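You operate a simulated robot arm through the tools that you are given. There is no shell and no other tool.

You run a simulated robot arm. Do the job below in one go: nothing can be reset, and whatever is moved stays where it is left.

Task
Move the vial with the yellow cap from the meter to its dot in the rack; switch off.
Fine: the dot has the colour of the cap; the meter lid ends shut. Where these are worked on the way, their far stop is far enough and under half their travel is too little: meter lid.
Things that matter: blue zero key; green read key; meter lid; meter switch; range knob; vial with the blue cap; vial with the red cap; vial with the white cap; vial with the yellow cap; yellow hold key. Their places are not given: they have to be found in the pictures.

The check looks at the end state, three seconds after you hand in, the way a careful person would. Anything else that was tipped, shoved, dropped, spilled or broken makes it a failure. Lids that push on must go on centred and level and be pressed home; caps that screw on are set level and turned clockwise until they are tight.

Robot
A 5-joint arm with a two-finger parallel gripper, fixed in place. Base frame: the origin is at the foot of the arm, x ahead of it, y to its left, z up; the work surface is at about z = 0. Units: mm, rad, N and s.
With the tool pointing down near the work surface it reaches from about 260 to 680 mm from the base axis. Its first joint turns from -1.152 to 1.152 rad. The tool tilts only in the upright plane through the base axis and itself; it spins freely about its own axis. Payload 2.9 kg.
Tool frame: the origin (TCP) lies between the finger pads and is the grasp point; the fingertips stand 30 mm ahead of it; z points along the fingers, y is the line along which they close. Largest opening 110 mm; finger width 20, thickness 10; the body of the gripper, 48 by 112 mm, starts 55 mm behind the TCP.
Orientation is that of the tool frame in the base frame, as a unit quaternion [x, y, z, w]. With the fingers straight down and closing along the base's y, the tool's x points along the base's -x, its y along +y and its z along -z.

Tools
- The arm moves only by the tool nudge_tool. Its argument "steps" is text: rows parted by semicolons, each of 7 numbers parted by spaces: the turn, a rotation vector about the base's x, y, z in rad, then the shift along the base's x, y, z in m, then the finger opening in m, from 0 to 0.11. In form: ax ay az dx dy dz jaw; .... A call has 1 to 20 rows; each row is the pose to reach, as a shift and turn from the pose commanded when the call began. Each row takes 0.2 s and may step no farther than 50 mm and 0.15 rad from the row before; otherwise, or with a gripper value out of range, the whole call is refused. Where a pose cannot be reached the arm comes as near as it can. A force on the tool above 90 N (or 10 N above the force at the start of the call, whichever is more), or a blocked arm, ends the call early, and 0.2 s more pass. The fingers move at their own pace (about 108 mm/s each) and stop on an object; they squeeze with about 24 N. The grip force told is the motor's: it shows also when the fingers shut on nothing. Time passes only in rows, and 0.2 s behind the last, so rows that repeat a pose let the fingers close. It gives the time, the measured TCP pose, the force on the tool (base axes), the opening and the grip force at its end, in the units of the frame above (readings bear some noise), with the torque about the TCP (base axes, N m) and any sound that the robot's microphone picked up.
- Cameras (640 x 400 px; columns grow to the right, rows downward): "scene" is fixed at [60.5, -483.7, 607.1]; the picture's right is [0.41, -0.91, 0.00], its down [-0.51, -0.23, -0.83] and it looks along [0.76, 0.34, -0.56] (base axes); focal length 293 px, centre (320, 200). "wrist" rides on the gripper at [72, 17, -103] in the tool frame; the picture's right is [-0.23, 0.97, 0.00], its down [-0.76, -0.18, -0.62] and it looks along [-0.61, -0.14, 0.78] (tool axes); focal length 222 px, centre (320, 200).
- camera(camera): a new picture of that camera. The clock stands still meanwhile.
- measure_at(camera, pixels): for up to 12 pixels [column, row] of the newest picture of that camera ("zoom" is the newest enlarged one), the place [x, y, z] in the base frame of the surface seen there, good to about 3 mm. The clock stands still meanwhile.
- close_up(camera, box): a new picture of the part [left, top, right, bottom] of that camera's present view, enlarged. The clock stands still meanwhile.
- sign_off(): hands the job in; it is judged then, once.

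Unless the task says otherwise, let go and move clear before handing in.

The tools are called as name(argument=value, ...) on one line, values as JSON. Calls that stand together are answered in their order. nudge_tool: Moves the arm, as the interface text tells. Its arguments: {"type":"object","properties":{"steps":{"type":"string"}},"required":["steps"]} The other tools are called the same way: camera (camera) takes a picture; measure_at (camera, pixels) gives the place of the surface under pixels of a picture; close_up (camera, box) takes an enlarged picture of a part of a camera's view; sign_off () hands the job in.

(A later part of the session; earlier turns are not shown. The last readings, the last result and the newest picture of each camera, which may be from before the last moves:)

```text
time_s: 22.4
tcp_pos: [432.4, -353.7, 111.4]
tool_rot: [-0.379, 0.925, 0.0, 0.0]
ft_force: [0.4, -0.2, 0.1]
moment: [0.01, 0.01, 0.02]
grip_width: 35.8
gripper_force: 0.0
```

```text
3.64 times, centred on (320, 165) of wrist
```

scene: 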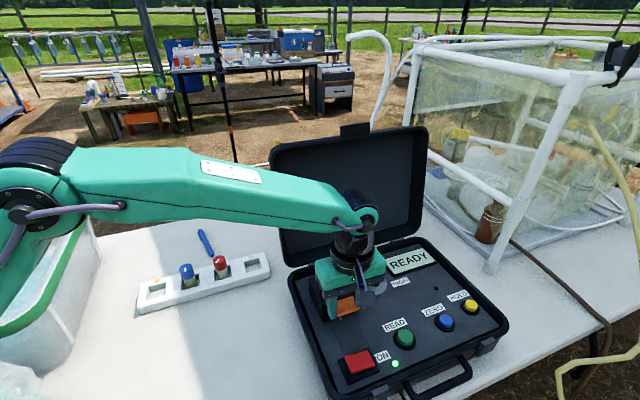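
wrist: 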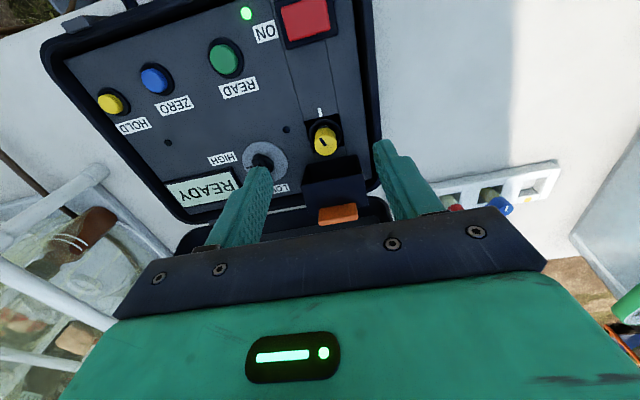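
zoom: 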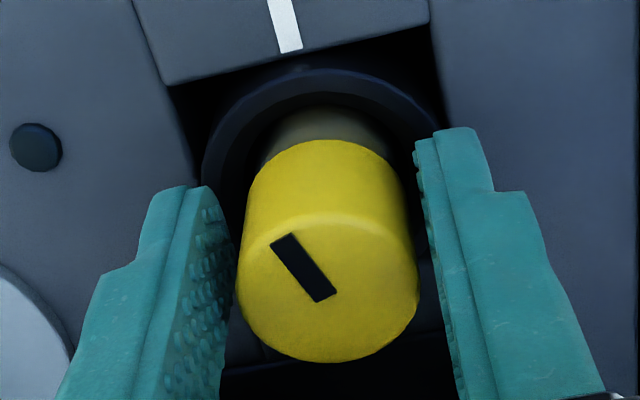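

Left gap looks smaller (238 vs 230) than the right (418 vs 440), so I'll shift about 1 mm toward the left finger side and close onto the cap.

nudge_tool(steps="0 0 0 0.0007 -0.0007 0 0.036; 0 0 0 0.0007 -0.0007 0 0.032; 0 0 0 0.0007 -0.0007 0 0.028; 0 0 0 0.0007 -0.0007 0 0.024; 0 0 0 0.0007 -0.0007 0 0.02; 0 0 0 0.0007 -0.0007 0 0.02")

close_up(camera="wrist", box=[260, 110, 380, 220])

```text
time_s: 23.8
tcp_pos: [432.0, -354.4, 110.9]
tool_rot: [-0.38, 0.925, 0.0, 0.0]
ft_force: [-0.1, -0.5, 0.5]
moment: [-0.03, -0.01, 0.01]
grip_width: 27.6
gripper_force: 24.2
```

```text
3.64 times, centred on (320, 165) of wrist
```

zoom: 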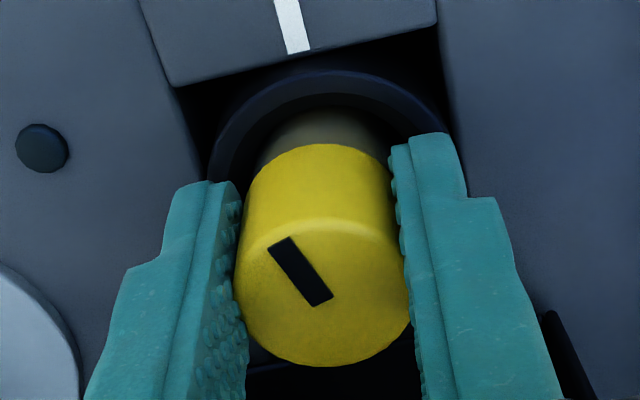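

Gripped the cap at 27.6 mm with 24 N and no side load. Lifting gently at first to confirm the vial comes out whole.

nudge_tool(steps="0 0 0 0 0 0.004 0.02; 0 0 0 0 0 0.01 0.02; 0 0 0 0 0 0.02 0.02; 0 0 0 0 0 0.032 0.02; 0 0 0 0 0 0.045 0.02; 0 0 0 0 0 0.06 0.02; 0 0 0 0 0 0.06 0.02")

close_up(camera="scene", box=[290, 200, 410, 330])

close_up(camera="wrist", box=[220, 80, 420, 230])

```text
time_s: 25.4
tcp_pos: [432.3, -354.3, 171.1]
tool_rot: [-0.379, 0.925, 0.0, 0.0]
ft_force: [0.0, 0.0, -0.4]
moment: [-0.01, 0.0, 0.03]
grip_width: 27.4
gripper_force: 24.7
```

```text
3.08 times, centred on (350, 265) of scene
```

zoom: 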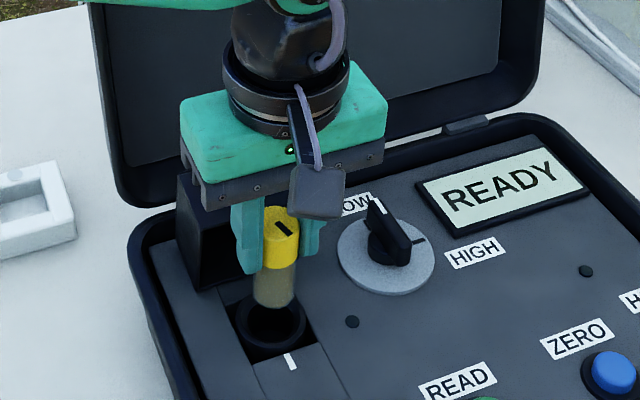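

```text
2.67 times, centred on (320, 155) of wrist
```

zoom: 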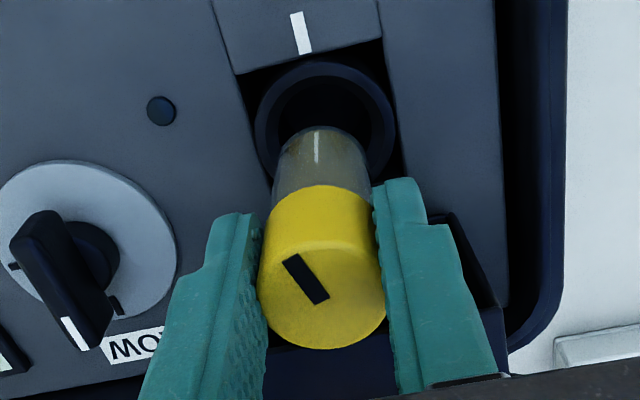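

The vial is out whole. I'll lift higher, move away from the lid along the case's left direction, and in the meantime zoom on the rack to measure the yellow-dot slot.

nudge_tool(steps="0 0 0 0 0 0.03 0.02; 0 0 0 0 0 0.06 0.02; 0 0 0 -0.026 0.028 0.065 0.02; 0 0 0 -0.052 0.056 0.07 0.02; 0 0 0 -0.078 0.084 0.07 0.02; 0 0 0 -0.104 0.112 0.07 0.02; 0 0 0 -0.104 0.112 0.07 0.02")

close_up(camera="scene", box=[130, 240, 290, 330])

camera(camera="scene")

```text
time_s: 27.0
tcp_pos: [326.9, -242.4, 239.7]
tool_rot: [-0.378, 0.926, 0.0, 0.0]
ft_force: [0.6, 0.6, -0.8]
moment: [-0.02, -0.02, -0.01]
grip_width: 27.3
gripper_force: 24.6
```

```text
4.00 times, centred on (210, 285) of scene
```

zoom: 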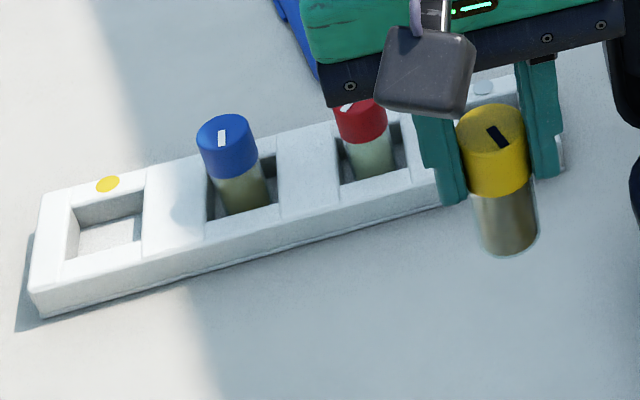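

```text
taken
```

scene: 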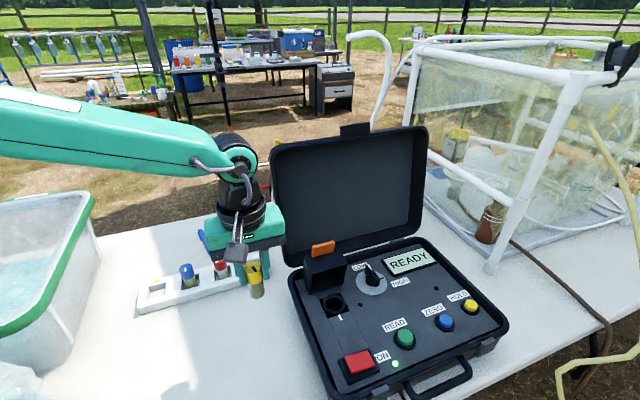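

Measuring the yellow-dot slot edges at zoom (70–142, 190–258), the dot at (107,184) and the other vials.

measure_at(camera="zoom", pixels=[[70, 206], [145, 188], [143, 244], [63, 262], [105, 235], [107, 184], [105, 262], [165, 215], [50, 230], [225, 133], [42, 195], [30, 288]])

measure_at(camera="scene", pixels=[[170, 294], [150, 300], [140, 290], [200, 286], [253, 272], [255, 292], [254, 266], [247, 280]])

```text
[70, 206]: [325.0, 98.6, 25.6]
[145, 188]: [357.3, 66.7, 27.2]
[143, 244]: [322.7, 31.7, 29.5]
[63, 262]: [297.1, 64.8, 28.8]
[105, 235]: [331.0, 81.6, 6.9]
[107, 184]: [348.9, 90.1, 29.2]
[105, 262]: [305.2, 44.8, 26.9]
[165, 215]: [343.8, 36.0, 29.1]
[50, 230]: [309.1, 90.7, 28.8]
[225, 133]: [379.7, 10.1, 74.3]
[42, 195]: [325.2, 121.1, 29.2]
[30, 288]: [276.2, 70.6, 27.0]
```

```text
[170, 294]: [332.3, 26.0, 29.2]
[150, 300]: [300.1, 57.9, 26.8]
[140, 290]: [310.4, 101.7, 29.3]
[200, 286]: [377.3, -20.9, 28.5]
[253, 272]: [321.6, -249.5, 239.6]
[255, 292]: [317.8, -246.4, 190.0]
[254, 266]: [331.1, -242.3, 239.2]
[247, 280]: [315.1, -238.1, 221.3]
```

The slot centre comes out near (326,65) with the rack top at z≈29 and floor z≈7. Carrying the vial across at height to above that slot.

nudge_tool(steps="0 0 0 0 0.038 0 0.02; 0 0 0 0 0.076 0 0.02; 0 0 0 0 0.114 0 0.02; 0 0 0 0 0.152 0 0.02; 0 0 0 0 0.19 0 0.02; 0 0 0 0 0.228 0 0.02; 0 0 0 0 0.266 0 0.02; 0 0 0 0 0.304 0 0.02; 0 0 0 0 0.304 0 0.02; 0 0 0 0 0.304 -0.04 0.02; 0 0 0 0 0.304 -0.07 0.02; 0 0 0 0 0.304 -0.07 0.02")

camera(camera="wrist")

close_up(camera="scene", box=[100, 210, 260, 330])

```text
time_s: 29.6
tcp_pos: [328.1, 60.7, 171.3]
tool_rot: [-0.378, 0.926, 0.0, 0.0]
ft_force: [0.5, -0.1, -0.3]
moment: [0.04, 0.01, 0.03]
grip_width: 27.4
gripper_force: 24.1
```

```text
taken
```

wrist: 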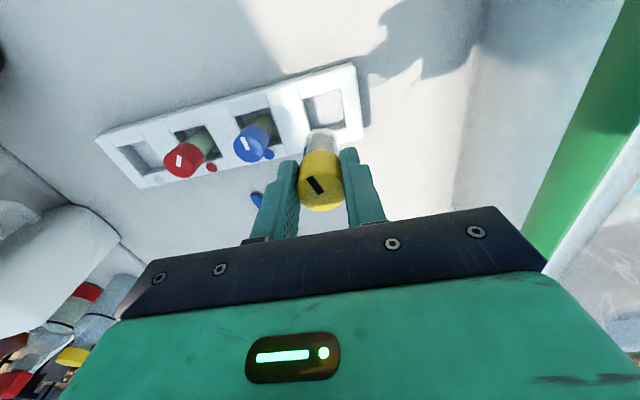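

```text
3.33 times, centred on (180, 270) of scene
```

zoom: 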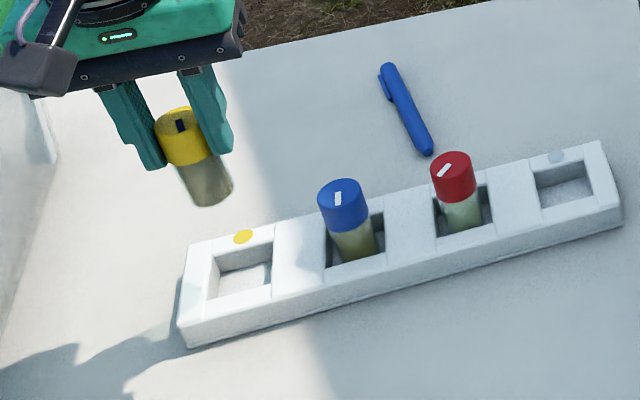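

The slot with the yellow dot is in view at wrist (323,105) and scene zoom (240,275). I'll measure slot corners here, plus the green bin rim for clearance.

close_up(camera="wrist", box=[220, 50, 400, 220])

measure_at(camera="scene", pixels=[[90, 195], [95, 225], [60, 290], [20, 335], [45, 193]])

measure_at(camera="wrist", pixels=[[303, 98], [340, 90], [347, 122], [325, 108], [305, 125], [598, 80], [530, 225], [252, 140], [187, 158], [300, 68], [355, 65], [362, 140]])

```text
2.35 times, centred on (310, 135) of wrist
```

zoom: 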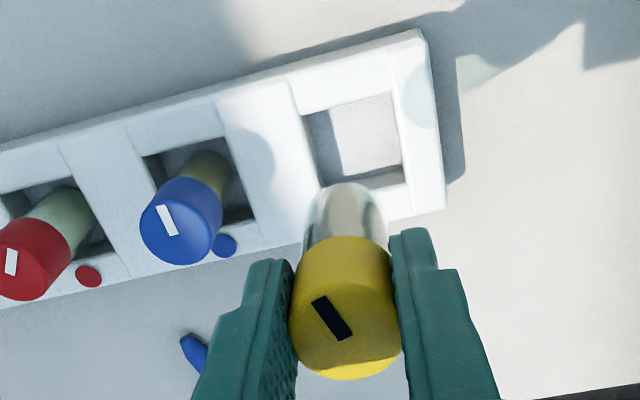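

```text
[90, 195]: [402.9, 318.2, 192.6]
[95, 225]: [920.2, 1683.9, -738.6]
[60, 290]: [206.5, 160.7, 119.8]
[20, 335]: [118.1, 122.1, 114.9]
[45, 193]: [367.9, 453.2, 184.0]
```

```text
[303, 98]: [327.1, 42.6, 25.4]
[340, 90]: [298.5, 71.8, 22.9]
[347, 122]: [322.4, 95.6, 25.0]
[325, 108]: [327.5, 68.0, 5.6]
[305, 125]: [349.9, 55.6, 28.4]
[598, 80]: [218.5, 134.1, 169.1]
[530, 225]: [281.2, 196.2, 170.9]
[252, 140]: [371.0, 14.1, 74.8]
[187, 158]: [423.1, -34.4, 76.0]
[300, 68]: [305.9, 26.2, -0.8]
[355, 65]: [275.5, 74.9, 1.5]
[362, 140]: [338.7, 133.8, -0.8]
```

The bin wall is about 120 mm away from the slot, so there's room. The slot centre is about (326.7,68), so I'll shift +6.7 mm in y, descend to just above the rack and look again.

nudge_tool(steps="0 0 0 -0.0008 0.0067 0 0.02; 0 0 0 -0.0008 0.0067 -0.025 0.02; 0 0 0 -0.0008 0.0067 -0.05 0.02; 0 0 0 -0.0008 0.0067 -0.058 0.02; 0 0 0 -0.0008 0.0067 -0.058 0.02")

close_up(camera="wrist", box=[220, 50, 420, 220])

close_up(camera="scene", box=[100, 220, 240, 330])

```text
time_s: 30.8
tcp_pos: [326.0, 67.1, 112.6]
tool_rot: [-0.379, 0.925, 0.0, 0.0]
ft_force: [-0.1, 0.3, -0.2]
moment: [-0.01, 0.03, 0.0]
grip_width: 27.5
gripper_force: 23.4
```

```text
2.35 times, centred on (320, 135) of wrist
```

zoom: 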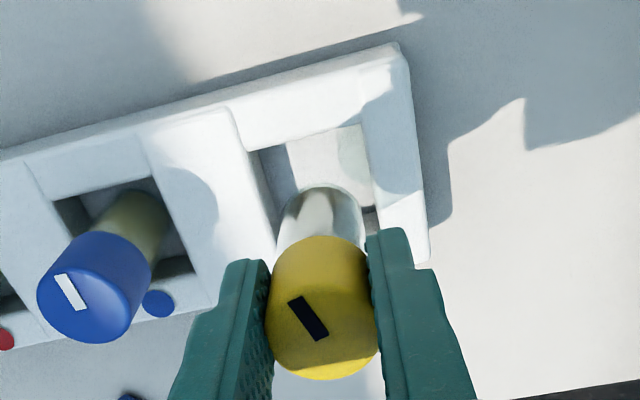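

```text
3.64 times, centred on (170, 275) of scene
```

zoom: 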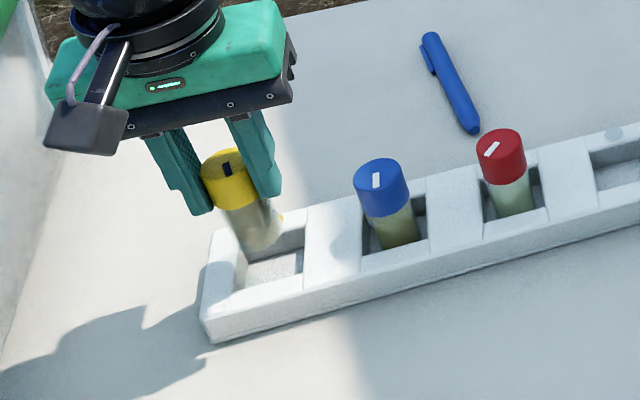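

Vial bottom is hovering over the slot (scene zoom 262,240). A tighter zoom will confirm the back edge before I lower it.

close_up(camera="wrist", box=[280, 80, 370, 160])

close_up(camera="scene", box=[135, 250, 195, 310])

```text
5.00 times, centred on (325, 120) of wrist
```

zoom: 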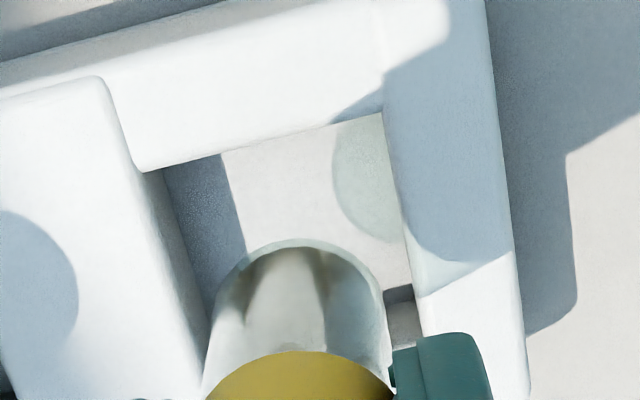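

```text
6.67 times, centred on (165, 280) of scene
```

zoom: 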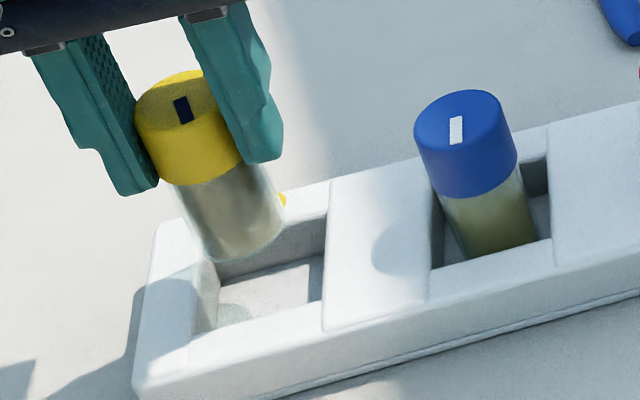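

The slot opening is centred on the tool axis within about 2 mm. Lowering the vial to just above the slot floor.

nudge_tool(steps="0 0 0 0 0 -0.008 0.02; 0 0 0 0 0 -0.016 0.02; 0 0 0 0 0 -0.024 0.02; 0 0 0 0 0 -0.03 0.02; 0 0 0 0 0 -0.033 0.02; 0 0 0 0 0 -0.033 0.02")

close_up(camera="scene", box=[125, 240, 215, 320])

close_up(camera="wrist", box=[230, 80, 410, 220])

```text
time_s: 32.2
tcp_pos: [327.5, 67.8, 78.0]
tool_rot: [-0.379, 0.925, 0.0, 0.0]
ft_force: [0.6, -0.3, -0.1]
moment: [0.02, 0.0, 0.02]
grip_width: 27.3
gripper_force: 23.9
```

```text
5.00 times, centred on (170, 280) of scene
```

zoom: 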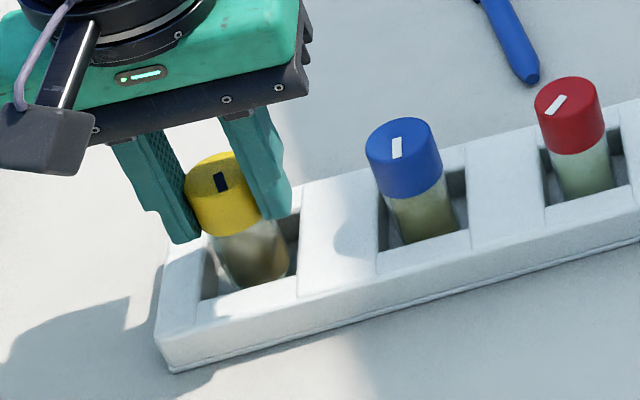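

```text
2.86 times, centred on (320, 150) of wrist
```

zoom: 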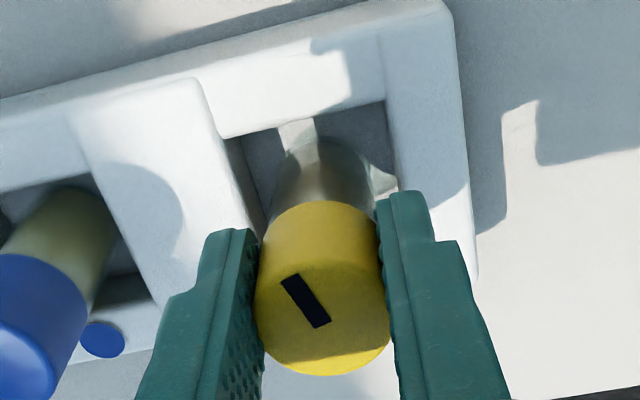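

The vial is inside the slot without touching the sides. Lowering in small steps to feel the floor.

nudge_tool(steps="0 0 0 0 0 -0.001 0.02; 0 0 0 0 0 -0.002 0.02; 0 0 0 0 0 -0.002 0.02")

```text
time_s: 33.0
tcp_pos: [326.5, 67.7, 76.9]
tool_rot: [-0.379, 0.925, 0.0, 0.0]
ft_force: [0.1, -0.4, -1.0]
moment: [0.01, 0.0, 0.0]
grip_width: 27.3
gripper_force: 23.3
```

nudge_tool(steps="0 0 0 0 0 -0.001 0.02; 0 0 0 0 0 -0.0015 0.02; 0 0 0 0 0 -0.0015 0.02")

```text
time_s: 33.8
tcp_pos: [325.8, 68.7, 76.9]
tool_rot: [-0.379, 0.925, 0.0, 0.0]
ft_force: [-0.5, -0.7, -0.5]
moment: [0.02, -0.04, -0.01]
grip_width: 27.8
gripper_force: 23.7
```

No contact force yet; another small step down.

nudge_tool(steps="0 0 0 0 0 -0.001 0.02; 0 0 0 0 0 -0.0015 0.02; 0 0 0 0 0 -0.0015 0.02")

close_up(camera="scene", box=[125, 240, 215, 320])

```text
time_s: 34.6
tcp_pos: [327.5, 68.2, 75.0]
tool_rot: [-0.379, 0.925, 0.0, 0.0]
ft_force: [-5.1, 0.4, 15.5]
moment: [0.02, 0.24, 0.02]
grip_width: 27.5
gripper_force: 23.6
```

```text
5.00 times, centred on (170, 280) of scene
```

zoom: 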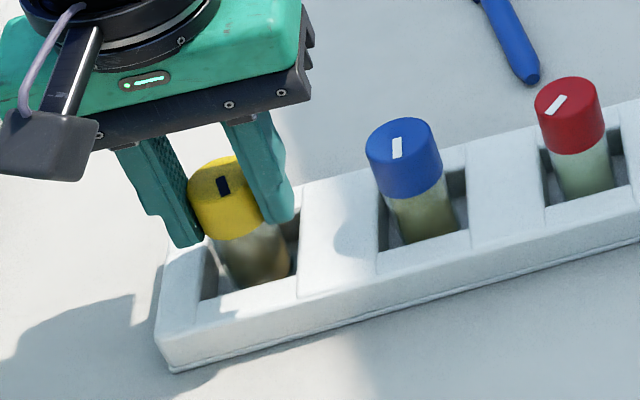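

Floor contact is felt (15.5 N up) at TCP z≈75. I'll ease up 1 mm and open the fingers.

nudge_tool(steps="0 0 0 0 0 0.0008 0.02; 0 0 0 0 0 0.0012 0.024; 0 0 0 0 0 0.0012 0.03; 0 0 0 0 0 0.0012 0.04; 0 0 0 0 0 0.0012 0.05; 0 0 0 0 0 0.0012 0.05")

close_up(camera="scene", box=[125, 240, 215, 320])

close_up(camera="wrist", box=[230, 80, 410, 220])

```text
time_s: 36.0
tcp_pos: [328.2, 68.1, 76.7]
tool_rot: [-0.378, 0.926, 0.0, 0.0]
ft_force: [-0.9, -1.3, 0.0]
moment: [0.0, -0.01, 0.04]
grip_width: 50.1
gripper_force: 0.1
```

```text
5.00 times, centred on (170, 280) of scene
```

zoom: 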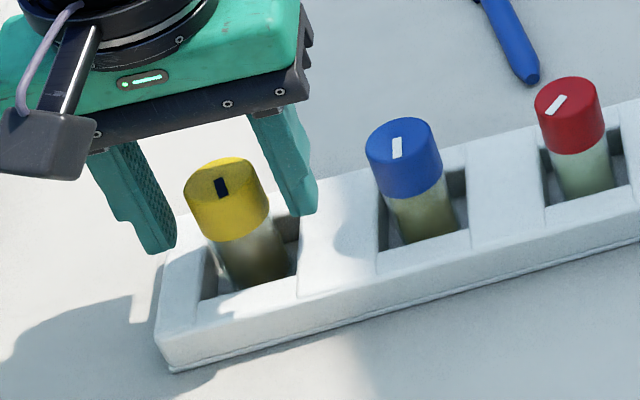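

```text
2.86 times, centred on (320, 150) of wrist
```

zoom: 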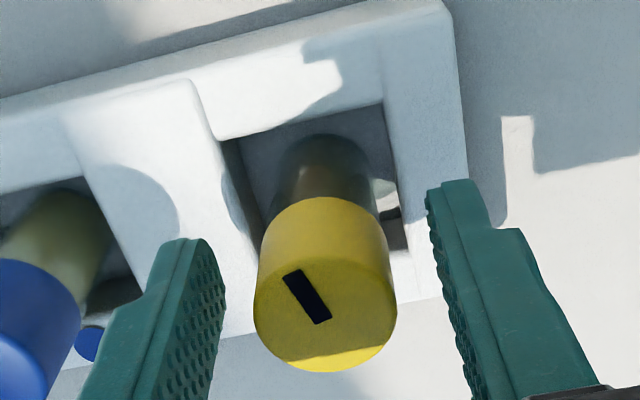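

The yellow vial stands upright in its slot, free of the fingers. I'll retreat straight up and travel back toward the meter at height.

nudge_tool(steps="0 0 0 0 0 0.02 0.05; 0 0 0 0 0 0.05 0.05; 0 0 0 0 0 0.09 0.05; 0 0 0 0 0 0.13 0.05; 0 0 0 0 0 0.17 0.05; 0 0 0 0 -0.04 0.18 0.06; 0 0 0 0 -0.08 0.18 0.07; 0 0 0 0 -0.12 0.18 0.075; 0 0 0 0 -0.16 0.18 0.075; 0 0 0 0 -0.2 0.18 0.075; 0 0 0 0 -0.24 0.18 0.075; 0 0 0 0 -0.28 0.18 0.075; 0 0 0 0 -0.31 0.18 0.075; 0 0 0 0 -0.31 0.18 0.075")

camera(camera="scene")

close_up(camera="scene", box=[290, 225, 400, 325])

camera(camera="wrist")

```text
time_s: 39.0
tcp_pos: [325.4, -241.0, 257.1]
tool_rot: [-0.379, 0.925, 0.0, 0.001]
ft_force: [-0.5, -0.6, 0.2]
moment: [-0.02, 0.01, -0.05]
grip_width: 74.8
gripper_force: 0.0
```

```text
taken
```

scene: 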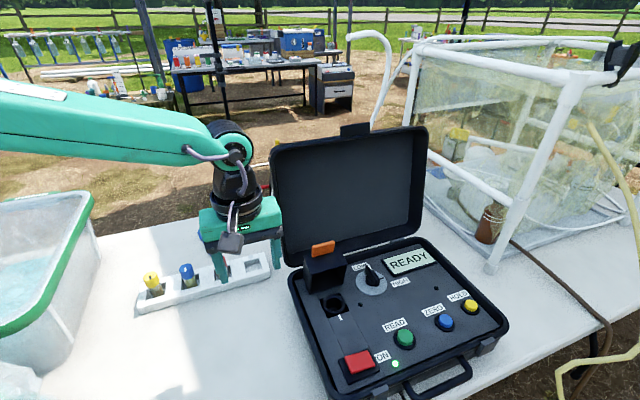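

```text
4.00 times, centred on (345, 275) of scene
```

zoom: 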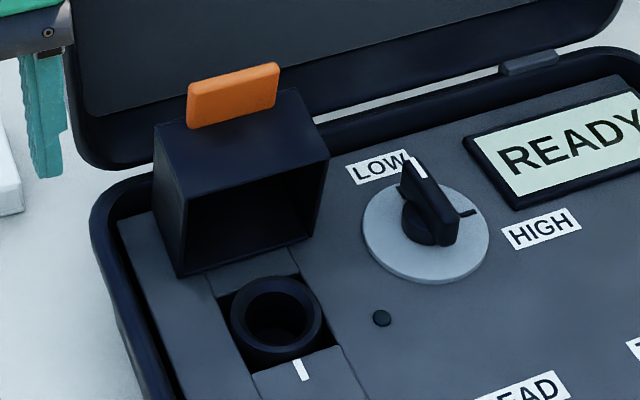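

```text
taken
```

wrist: 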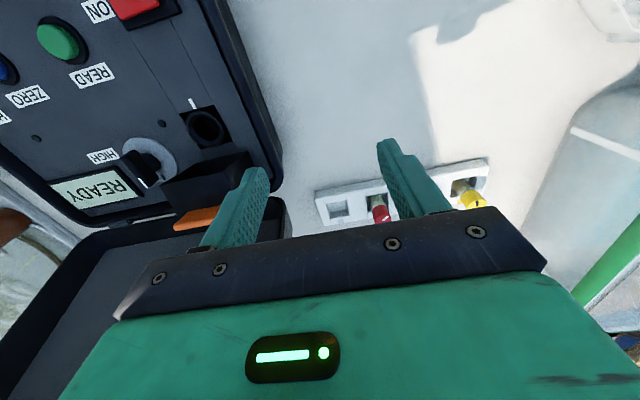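

Lid stands open with its orange tab upright at zoom (233,95), well empty. Measuring the tab and hood edges for the return grip.

measure_at(camera="zoom", pixels=[[190, 88], [276, 67], [276, 95], [192, 122], [233, 95], [156, 130], [290, 95], [326, 150], [186, 192], [180, 270], [310, 235], [235, 78]])

```text
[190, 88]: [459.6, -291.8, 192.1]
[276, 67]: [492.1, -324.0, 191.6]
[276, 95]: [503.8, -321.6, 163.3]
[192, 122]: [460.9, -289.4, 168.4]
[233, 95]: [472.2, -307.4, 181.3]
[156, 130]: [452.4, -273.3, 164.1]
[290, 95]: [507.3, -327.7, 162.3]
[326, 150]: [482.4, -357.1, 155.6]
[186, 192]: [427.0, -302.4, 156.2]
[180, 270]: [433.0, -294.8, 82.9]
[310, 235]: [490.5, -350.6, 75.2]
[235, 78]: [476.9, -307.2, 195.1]
```

Refined: case yaw ≈44.8°, lid hinge near z≈82, and the lid is at about 88° with the tab centre near (478.5,-305), z 161–192. I'll move above the tab with fingers open to 75 mm and check.

nudge_tool(steps="0 0 0 0.03 -0.0127 0 0.075; 0 0 0 0.06 -0.0254 0 0.075; 0 0 0 0.09 -0.038 0 0.075; 0 0 0 0.12 -0.0508 0 0.075; 0 0 0 0.152 -0.0635 0 0.075; 0 0 0 0.152 -0.0635 -0.02 0.075; 0 0 0 0.152 -0.0635 -0.02 0.075")

close_up(camera="wrist", box=[200, 60, 440, 230])

close_up(camera="scene", box=[270, 190, 400, 300])

```text
time_s: 40.6
tcp_pos: [478.2, -303.3, 236.2]
tool_rot: [-0.377, 0.926, 0.0, 0.0]
ft_force: [-0.1, -0.2, -0.4]
moment: [0.03, -0.02, -0.02]
grip_width: 75.2
gripper_force: 0.0
```

```text
2.35 times, centred on (320, 145) of wrist
```

zoom: 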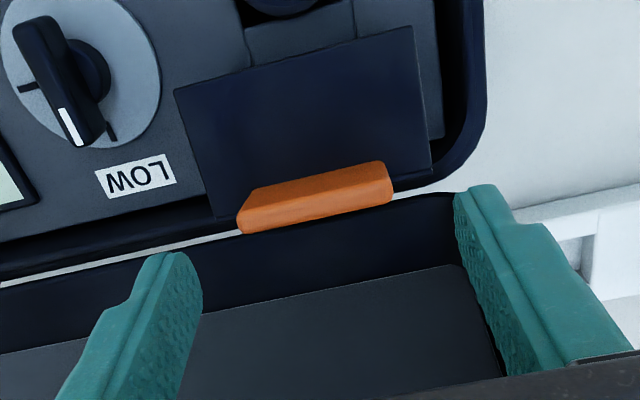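

```text
3.64 times, centred on (335, 245) of scene
```

zoom: 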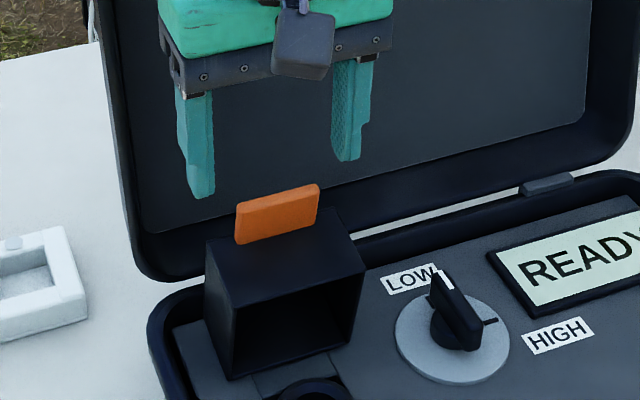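

The tab's end face is at zoom (316,207), slightly camera-side of the grip plane. Measuring it from this view.

measure_at(camera="wrist", pixels=[[318, 147], [288, 153], [348, 142], [318, 140], [290, 148], [346, 133], [285, 125], [355, 100]])

measure_at(camera="zoom", pixels=[[238, 210], [317, 188], [278, 200], [240, 240], [317, 222], [278, 220], [208, 250], [362, 268], [236, 308], [340, 210]])

```text
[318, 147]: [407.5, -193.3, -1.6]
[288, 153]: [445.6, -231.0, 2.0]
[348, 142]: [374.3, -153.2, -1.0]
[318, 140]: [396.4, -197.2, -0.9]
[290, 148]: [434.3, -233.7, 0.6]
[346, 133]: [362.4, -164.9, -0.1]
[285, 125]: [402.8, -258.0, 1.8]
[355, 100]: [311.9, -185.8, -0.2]
```

```text
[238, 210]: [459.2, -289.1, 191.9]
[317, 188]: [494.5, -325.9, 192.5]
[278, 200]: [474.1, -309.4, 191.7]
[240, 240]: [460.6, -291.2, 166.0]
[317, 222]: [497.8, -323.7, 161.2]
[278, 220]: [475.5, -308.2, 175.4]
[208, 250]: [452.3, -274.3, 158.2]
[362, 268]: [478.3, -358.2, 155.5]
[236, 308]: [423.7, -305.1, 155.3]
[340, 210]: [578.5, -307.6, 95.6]
```

From the scene view the tab mid-plane is near (477.6,-306.4), z 161–192. I'll correct by -2 mm along the depth, descend so the tips are at z≈171, and close on the tab.

nudge_tool(steps="0 0 0 -0.0014 -0.0014 -0.012 0.075; 0 0 0 -0.0014 -0.0014 -0.024 0.075; 0 0 0 -0.0014 -0.0014 -0.035 0.07; 0 0 0 -0.0014 -0.0014 -0.035 0.06; 0 0 0 -0.0014 -0.0014 -0.035 0.054; 0 0 0 -0.0014 -0.0014 -0.035 0.054")

close_up(camera="wrist", box=[220, 80, 420, 230])

close_up(camera="scene", box=[290, 210, 390, 300])

```text
time_s: 42.0
tcp_pos: [476.9, -307.3, 199.8]
tool_rot: [-0.379, 0.925, 0.0, 0.0]
ft_force: [0.5, 0.8, -0.7]
moment: [0.01, -0.01, 0.01]
grip_width: 54.2
gripper_force: 0.1
```

```text
2.67 times, centred on (320, 155) of wrist
```

zoom: 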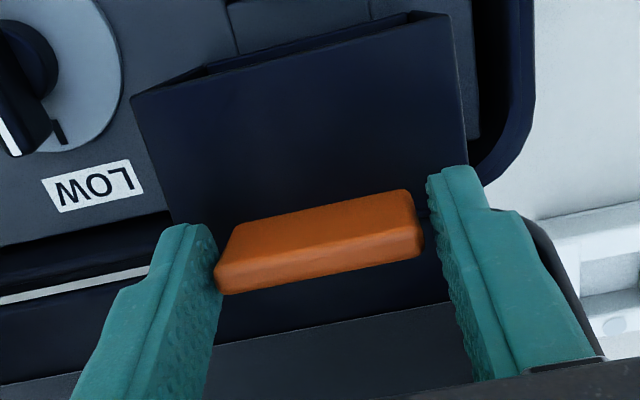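

```text
4.44 times, centred on (340, 255) of scene
```

zoom: 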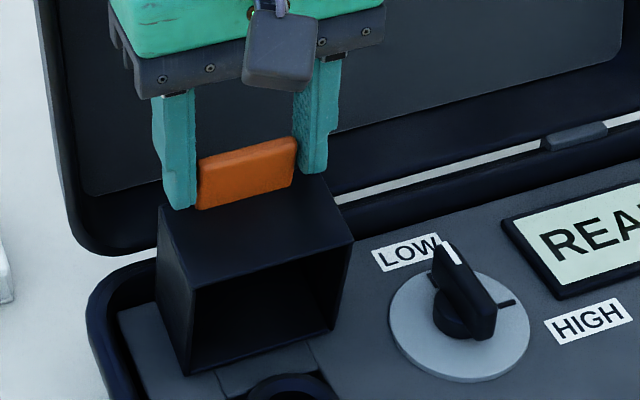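

Tab sits between the pads, slightly closer to the left finger (215 vs 212; right 420 vs 440). I'll shift 1.5 mm that way and squeeze.

nudge_tool(steps="0 0 0 0.001 -0.001 0 0.054; 0 0 0 0.001 -0.001 0 0.05; 0 0 0 0.001 -0.001 0 0.045; 0 0 0 0.001 -0.001 0 0.04; 0 0 0 0.001 -0.001 0 0.04")

close_up(camera="wrist", box=[220, 80, 420, 230])

```text
time_s: 43.2
tcp_pos: [478.5, -307.5, 200.9]
tool_rot: [-0.379, 0.926, 0.001, 0.0]
ft_force: [-8.9, 6.9, 4.1]
moment: [0.08, 0.28, 0.06]
grip_width: 49.4
gripper_force: 44.9
```

```text
2.67 times, centred on (320, 155) of wrist
```

zoom: 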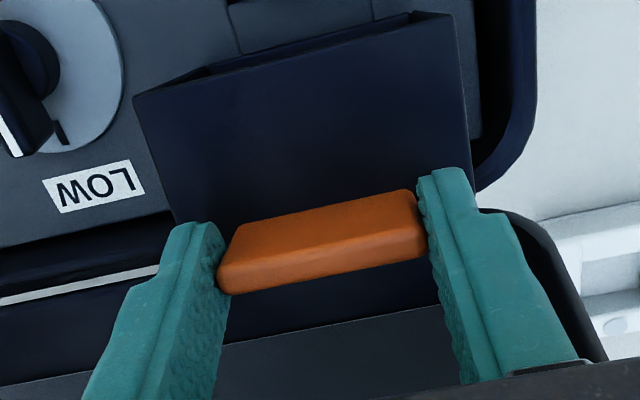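

Tab is held at 49.4 mm with small loads. I'll now swing the lid back along its arc to about 60°.

nudge_tool(steps="0 0 0 -0.004 -0.0034 0.0015 0.04; 0 0 0 -0.0103 -0.0096 0.0033 0.04; 0 0 0 -0.0167 -0.016 0.0043 0.04; 0 0 0 -0.0231 -0.0223 0.0046 0.04; 0 0 0 -0.0295 -0.0287 0.0041 0.04; 0 0 0 -0.0359 -0.035 0.0027 0.04; 0 0 0 -0.0359 -0.035 0.0027 0.04")

close_up(camera="scene", box=[290, 210, 400, 310])

close_up(camera="wrist", box=[220, 80, 420, 230])

```text
time_s: 44.8
tcp_pos: [441.7, -342.5, 203.3]
tool_rot: [-0.378, 0.926, 0.002, 0.0]
ft_force: [-6.8, 23.2, -4.0]
moment: [1.27, -0.69, 0.35]
grip_width: 49.5
gripper_force: 44.7
```

```text
4.00 times, centred on (345, 260) of scene
```

zoom: 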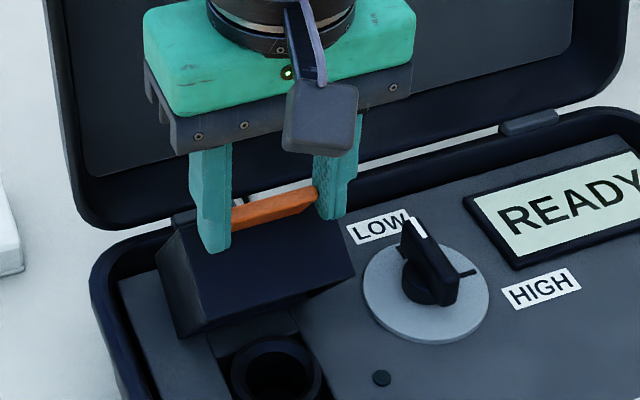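

```text
2.67 times, centred on (320, 155) of wrist
```

zoom: 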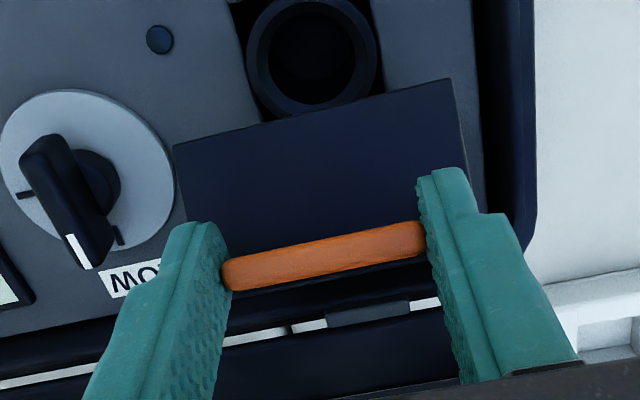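

Lid is at about 60°, moving well, with a sideways force of about 21 N that I'll relieve by 1.5 mm. Continuing to about 35°.

nudge_tool(steps="0 0 0 -0.004 -0.002 -0.0008 0.04; 0 0 0 -0.0072 -0.0052 -0.0021 0.04; 0 0 0 -0.0133 -0.0113 -0.0049 0.04; 0 0 0 -0.0192 -0.0171 -0.0085 0.04; 0 0 0 -0.0249 -0.0227 -0.0128 0.04; 0 0 0 -0.0302 -0.028 -0.0178 0.04; 0 0 0 -0.0302 -0.028 -0.0178 0.04")

close_up(camera="scene", box=[290, 220, 400, 320])

close_up(camera="wrist", box=[220, 80, 420, 230])

```text
time_s: 46.4
tcp_pos: [413.4, -373.8, 186.9]
tool_rot: [-0.378, 0.926, -0.002, 0.001]
ft_force: [5.5, -1.9, 14.5]
moment: [0.73, -1.09, 0.04]
grip_width: 49.4
gripper_force: 45.2
```

```text
4.00 times, centred on (345, 270) of scene
```

zoom: 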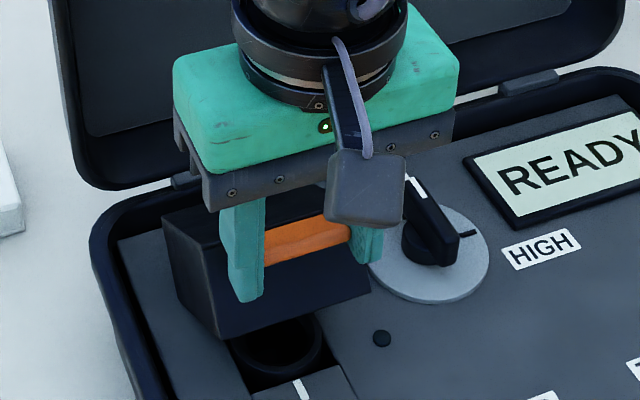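

```text
2.67 times, centred on (320, 155) of wrist
```

zoom: 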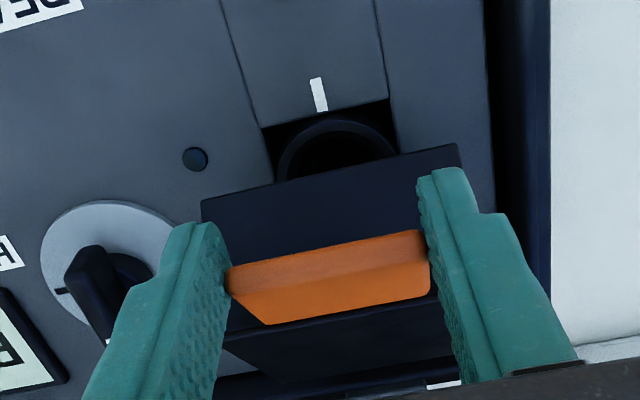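

Lid at about 35° with low forces. Continuing down to about 10°.

nudge_tool(steps="0 0 0 -0.005 -0.005 -0.0056 0.04; 0 0 0 -0.0097 -0.0097 -0.0118 0.04; 0 0 0 -0.014 -0.0139 -0.0186 0.04; 0 0 0 -0.0178 -0.0177 -0.0259 0.04; 0 0 0 -0.0211 -0.021 -0.0336 0.04; 0 0 0 -0.0211 -0.021 -0.0336 0.04")

close_up(camera="scene", box=[290, 230, 400, 330])

close_up(camera="wrist", box=[220, 80, 420, 230])

```text
time_s: 47.8
tcp_pos: [391.4, -392.0, 155.7]
tool_rot: [-0.377, 0.926, -0.004, 0.001]
ft_force: [7.4, -20.5, 18.0]
moment: [0.66, -0.81, -0.08]
grip_width: 49.3
gripper_force: 45.5
```

```text
4.00 times, centred on (345, 280) of scene
```

zoom: 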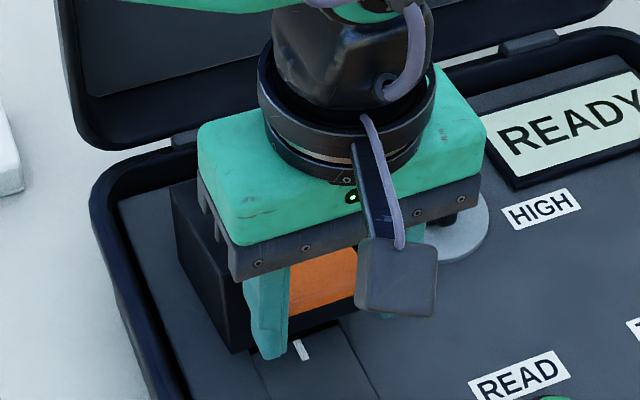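

```text
2.67 times, centred on (320, 155) of wrist
```

zoom: 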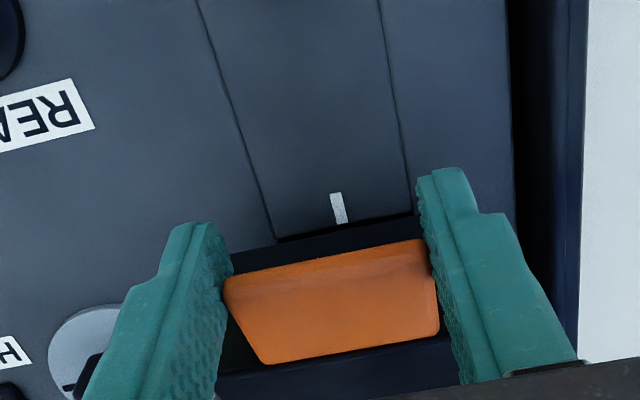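

Lid at about 12°. Completing the arc down to the closed position with a small side correction.

nudge_tool(steps="0 0 0 -0.0006 -0.0022 -0.004 0.04; 0 0 0 -0.002 -0.0037 -0.008 0.04; 0 0 0 -0.0033 -0.0049 -0.012 0.04; 0 0 0 -0.0044 -0.006 -0.016 0.04; 0 0 0 -0.0044 -0.006 -0.016 0.04")

close_up(camera="scene", box=[290, 230, 400, 330])

close_up(camera="wrist", box=[220, 80, 420, 230])

```text
time_s: 49.0
tcp_pos: [386.8, -397.4, 137.0]
tool_rot: [-0.38, 0.925, 0.0, 0.0]
ft_force: [-4.0, -11.4, 17.2]
moment: [0.89, -0.75, 0.14]
grip_width: 49.4
gripper_force: 45.0
```

```text
4.00 times, centred on (345, 280) of scene
```

zoom: 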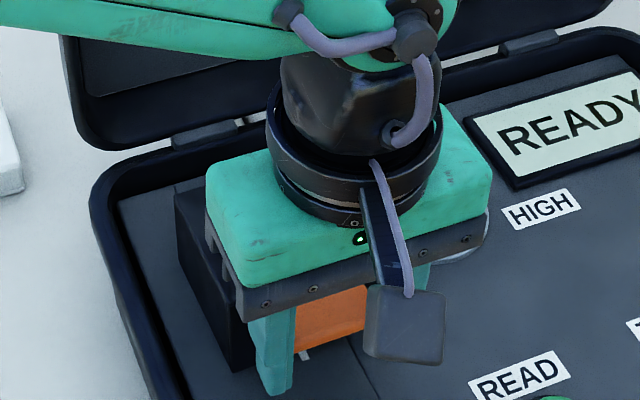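

```text
2.67 times, centred on (320, 155) of wrist
```

zoom: 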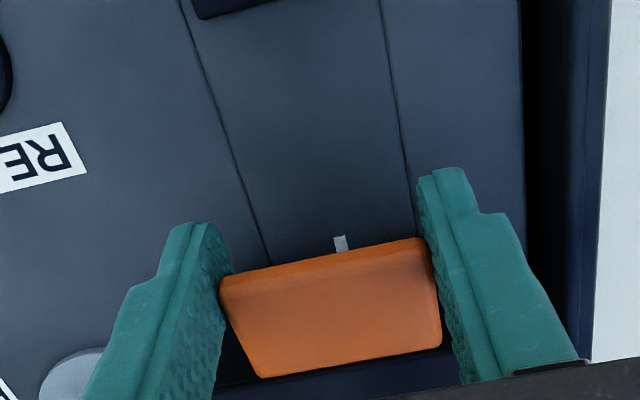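

The white mark is still just visible at zoom (341,243), so the lid is a few degrees short. Pressing a bit further down with the tab held.

nudge_tool(steps="0 0 0 -0.0004 -0.0004 -0.002 0.04; 0 0 0 -0.0008 -0.0008 -0.004 0.04; 0 0 0 -0.0012 -0.0012 -0.006 0.04; 0 0 0 -0.0012 -0.0012 -0.006 0.04")

close_up(camera="wrist", box=[220, 80, 420, 230])

close_up(camera="scene", box=[290, 230, 400, 330])

```text
time_s: 50.0
tcp_pos: [385.8, -399.5, 132.3]
tool_rot: [-0.378, 0.926, -0.001, 0.0]
ft_force: [-12.7, -18.3, 19.3]
moment: [0.76, -0.38, 0.4]
grip_width: 49.4
gripper_force: 45.1
```

```text
2.67 times, centred on (320, 155) of wrist
```

zoom: 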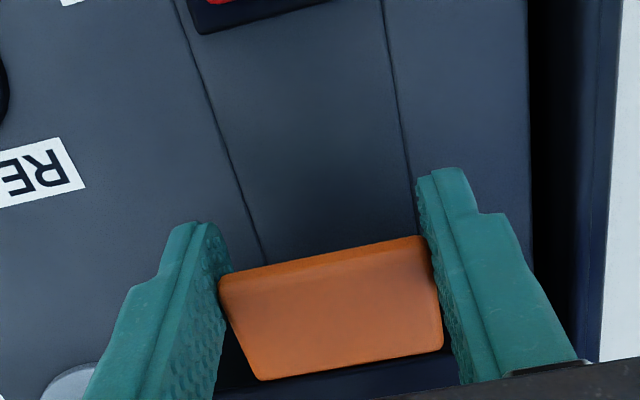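

```text
4.00 times, centred on (345, 280) of scene
```

zoom: 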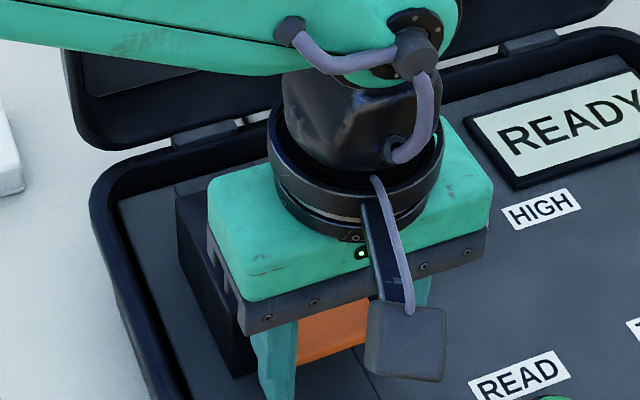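

The mark is hidden now, so the lid is about closed. I'll release the tab, rise and inspect.

nudge_tool(steps="0 0 0 0 0 0 0.05; 0 0 0 0 0 0 0.06; 0 0 0 0 0 0 0.075; 0 0 0 0 0 0.03 0.075; 0 0 0 0 0 0.07 0.075; 0 0 0 -0.03 0.03 0.11 0.075; 0 0 0 -0.06 0.06 0.13 0.06; 0 0 0 -0.06 0.06 0.13 0.04")

close_up(camera="scene", box=[290, 250, 410, 390])

camera(camera="wrist")

```text
refused: row 6 steps farther than a row can; nothing moved
```

```text
2.86 times, centred on (350, 320) of scene
```

zoom: 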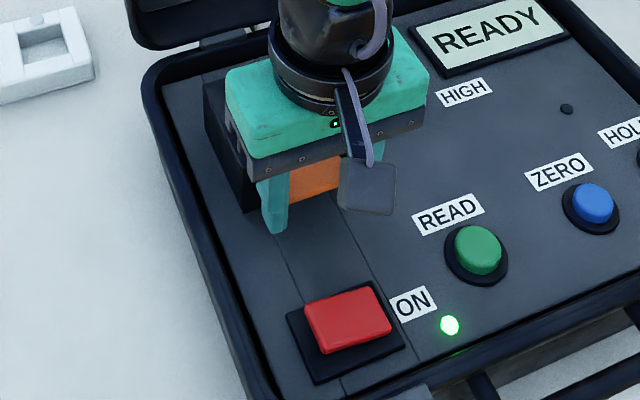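

```text
taken
```

wrist: 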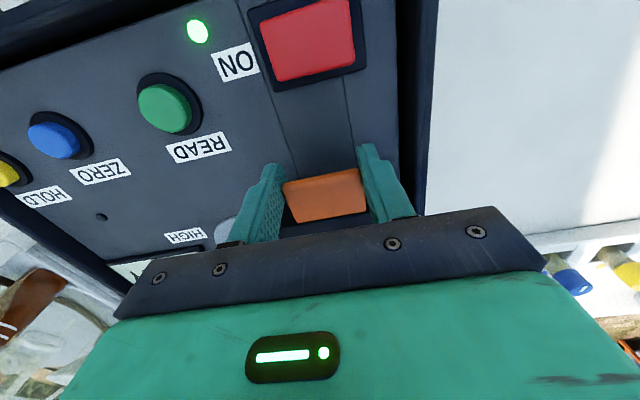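

That call was refused (row step too long), nothing moved. I'll reissue with smaller steps: release, rise, then back off to the left.

nudge_tool(steps="0 0 0 0 0 0 0.05; 0 0 0 0 0 0 0.06; 0 0 0 0 0 0 0.075; 0 0 0 0 0 0.03 0.075; 0 0 0 0 0 0.07 0.075; 0 0 0 -0.015 0.015 0.1 0.075; 0 0 0 -0.035 0.035 0.12 0.06; 0 0 0 -0.06 0.06 0.13 0.04; 0 0 0 -0.06 0.06 0.13 0.04")

close_up(camera="scene", box=[290, 250, 410, 390])

camera(camera="wrist")

```text
time_s: 52.0
tcp_pos: [324.9, -338.2, 262.0]
tool_rot: [-0.379, 0.925, 0.0, 0.0]
ft_force: [-0.2, -0.5, -0.1]
moment: [-0.03, 0.01, 0.0]
grip_width: 39.9
gripper_force: 0.0
```

```text
2.86 times, centred on (350, 320) of scene
```

zoom: 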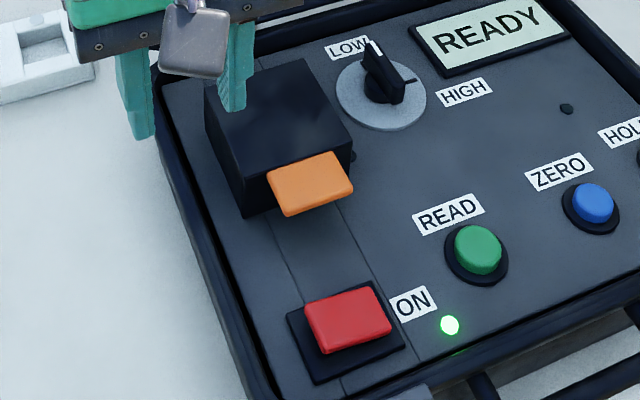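

```text
taken
```

wrist: 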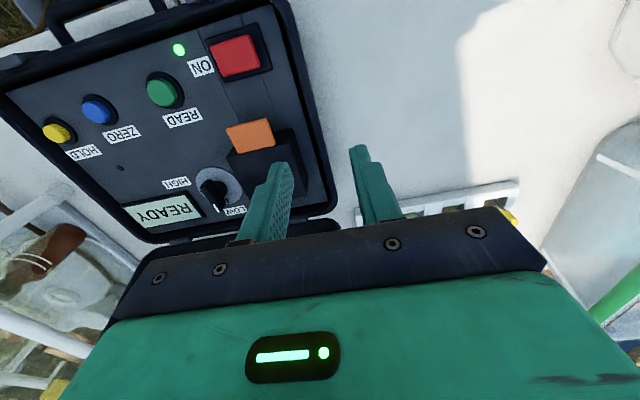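

The lid looks shut. Measuring hood and tab heights against the starting values, and the switch rocker faces.

measure_at(camera="zoom", pixels=[[240, 176], [247, 212], [274, 178], [343, 158], [350, 184], [285, 210], [290, 120], [310, 185], [344, 140], [215, 100]])

close_up(camera="scene", box=[325, 335, 405, 390])

```text
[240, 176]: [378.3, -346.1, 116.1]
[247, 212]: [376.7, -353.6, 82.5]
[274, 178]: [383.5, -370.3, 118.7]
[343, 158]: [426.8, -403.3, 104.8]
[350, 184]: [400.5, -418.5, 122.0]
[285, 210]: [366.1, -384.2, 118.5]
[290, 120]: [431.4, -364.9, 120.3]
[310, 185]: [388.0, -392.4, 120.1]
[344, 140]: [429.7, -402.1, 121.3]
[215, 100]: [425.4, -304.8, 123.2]
```

```text
7.27 times, centred on (365, 362) of scene
```

zoom: 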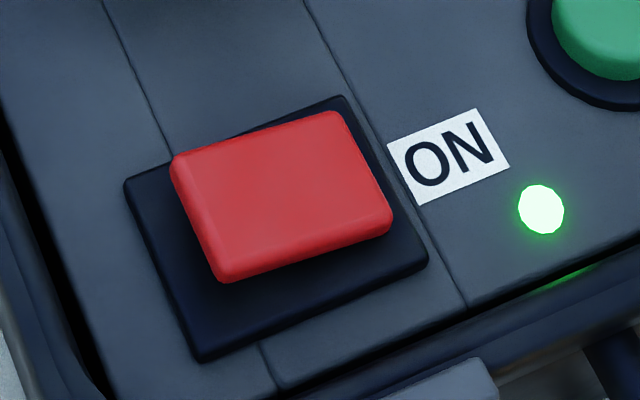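

Tab front reads 118–122 versus 115–117 at the start, which may be noise or a slightly raised lid. I'll take the same close-up box as at the start to compare pixels.

close_up(camera="scene", box=[290, 260, 410, 390])

```text
3.08 times, centred on (350, 325) of scene
```

zoom: 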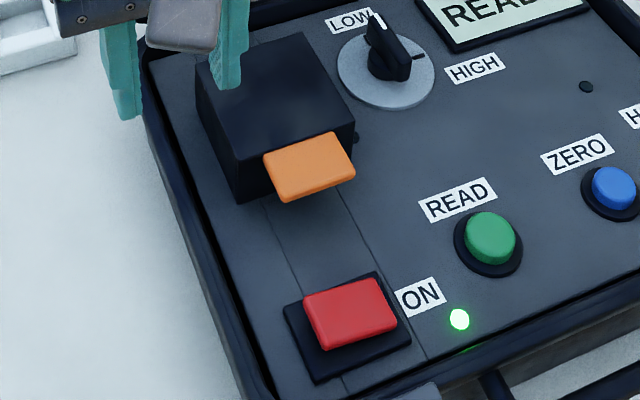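

The picture matches the starting one pixel for pixel (tab corners 264,158 / 355,172), so the lid is fully shut. The rocker's left side is high (z≈94) and its ON side low (z≈86), so I'll close the fingers and go above the high half at about (321,-432).

nudge_tool(steps="0 0 0 -0.001 -0.03 0 0.02; 0 0 0 -0.002 -0.06 0 0; 0 0 0 -0.0035 -0.094 0 0; 0 0 0 -0.0035 -0.094 -0.04 0; 0 0 0 -0.0035 -0.094 -0.08 0; 0 0 0 -0.0035 -0.094 -0.11 0; 0 0 0 -0.0035 -0.094 -0.11 0")

close_up(camera="wrist", box=[220, 60, 420, 220])

close_up(camera="scene", box=[290, 290, 430, 400])

```text
time_s: 53.6
tcp_pos: [322.2, -431.7, 151.0]
tool_rot: [-0.379, 0.926, 0.0, 0.0]
ft_force: [0.6, -0.7, 0.0]
moment: [-0.03, 0.01, -0.01]
grip_width: 0.0
gripper_force: 24.2
```

```text
2.50 times, centred on (320, 140) of wrist
```

zoom: 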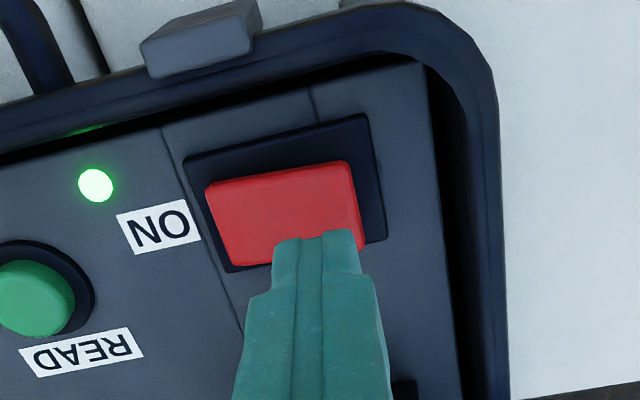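

```text
3.64 times, centred on (360, 345) of scene
```

zoom: 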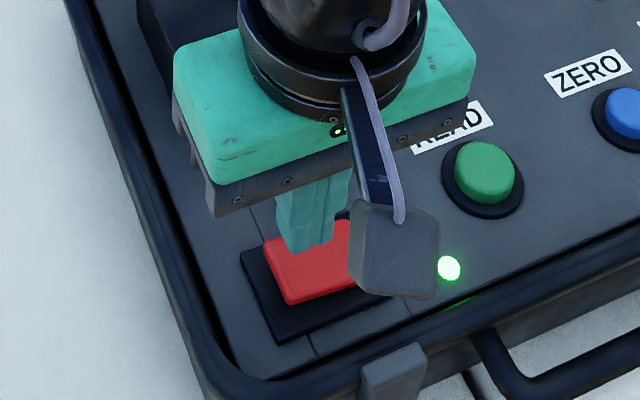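

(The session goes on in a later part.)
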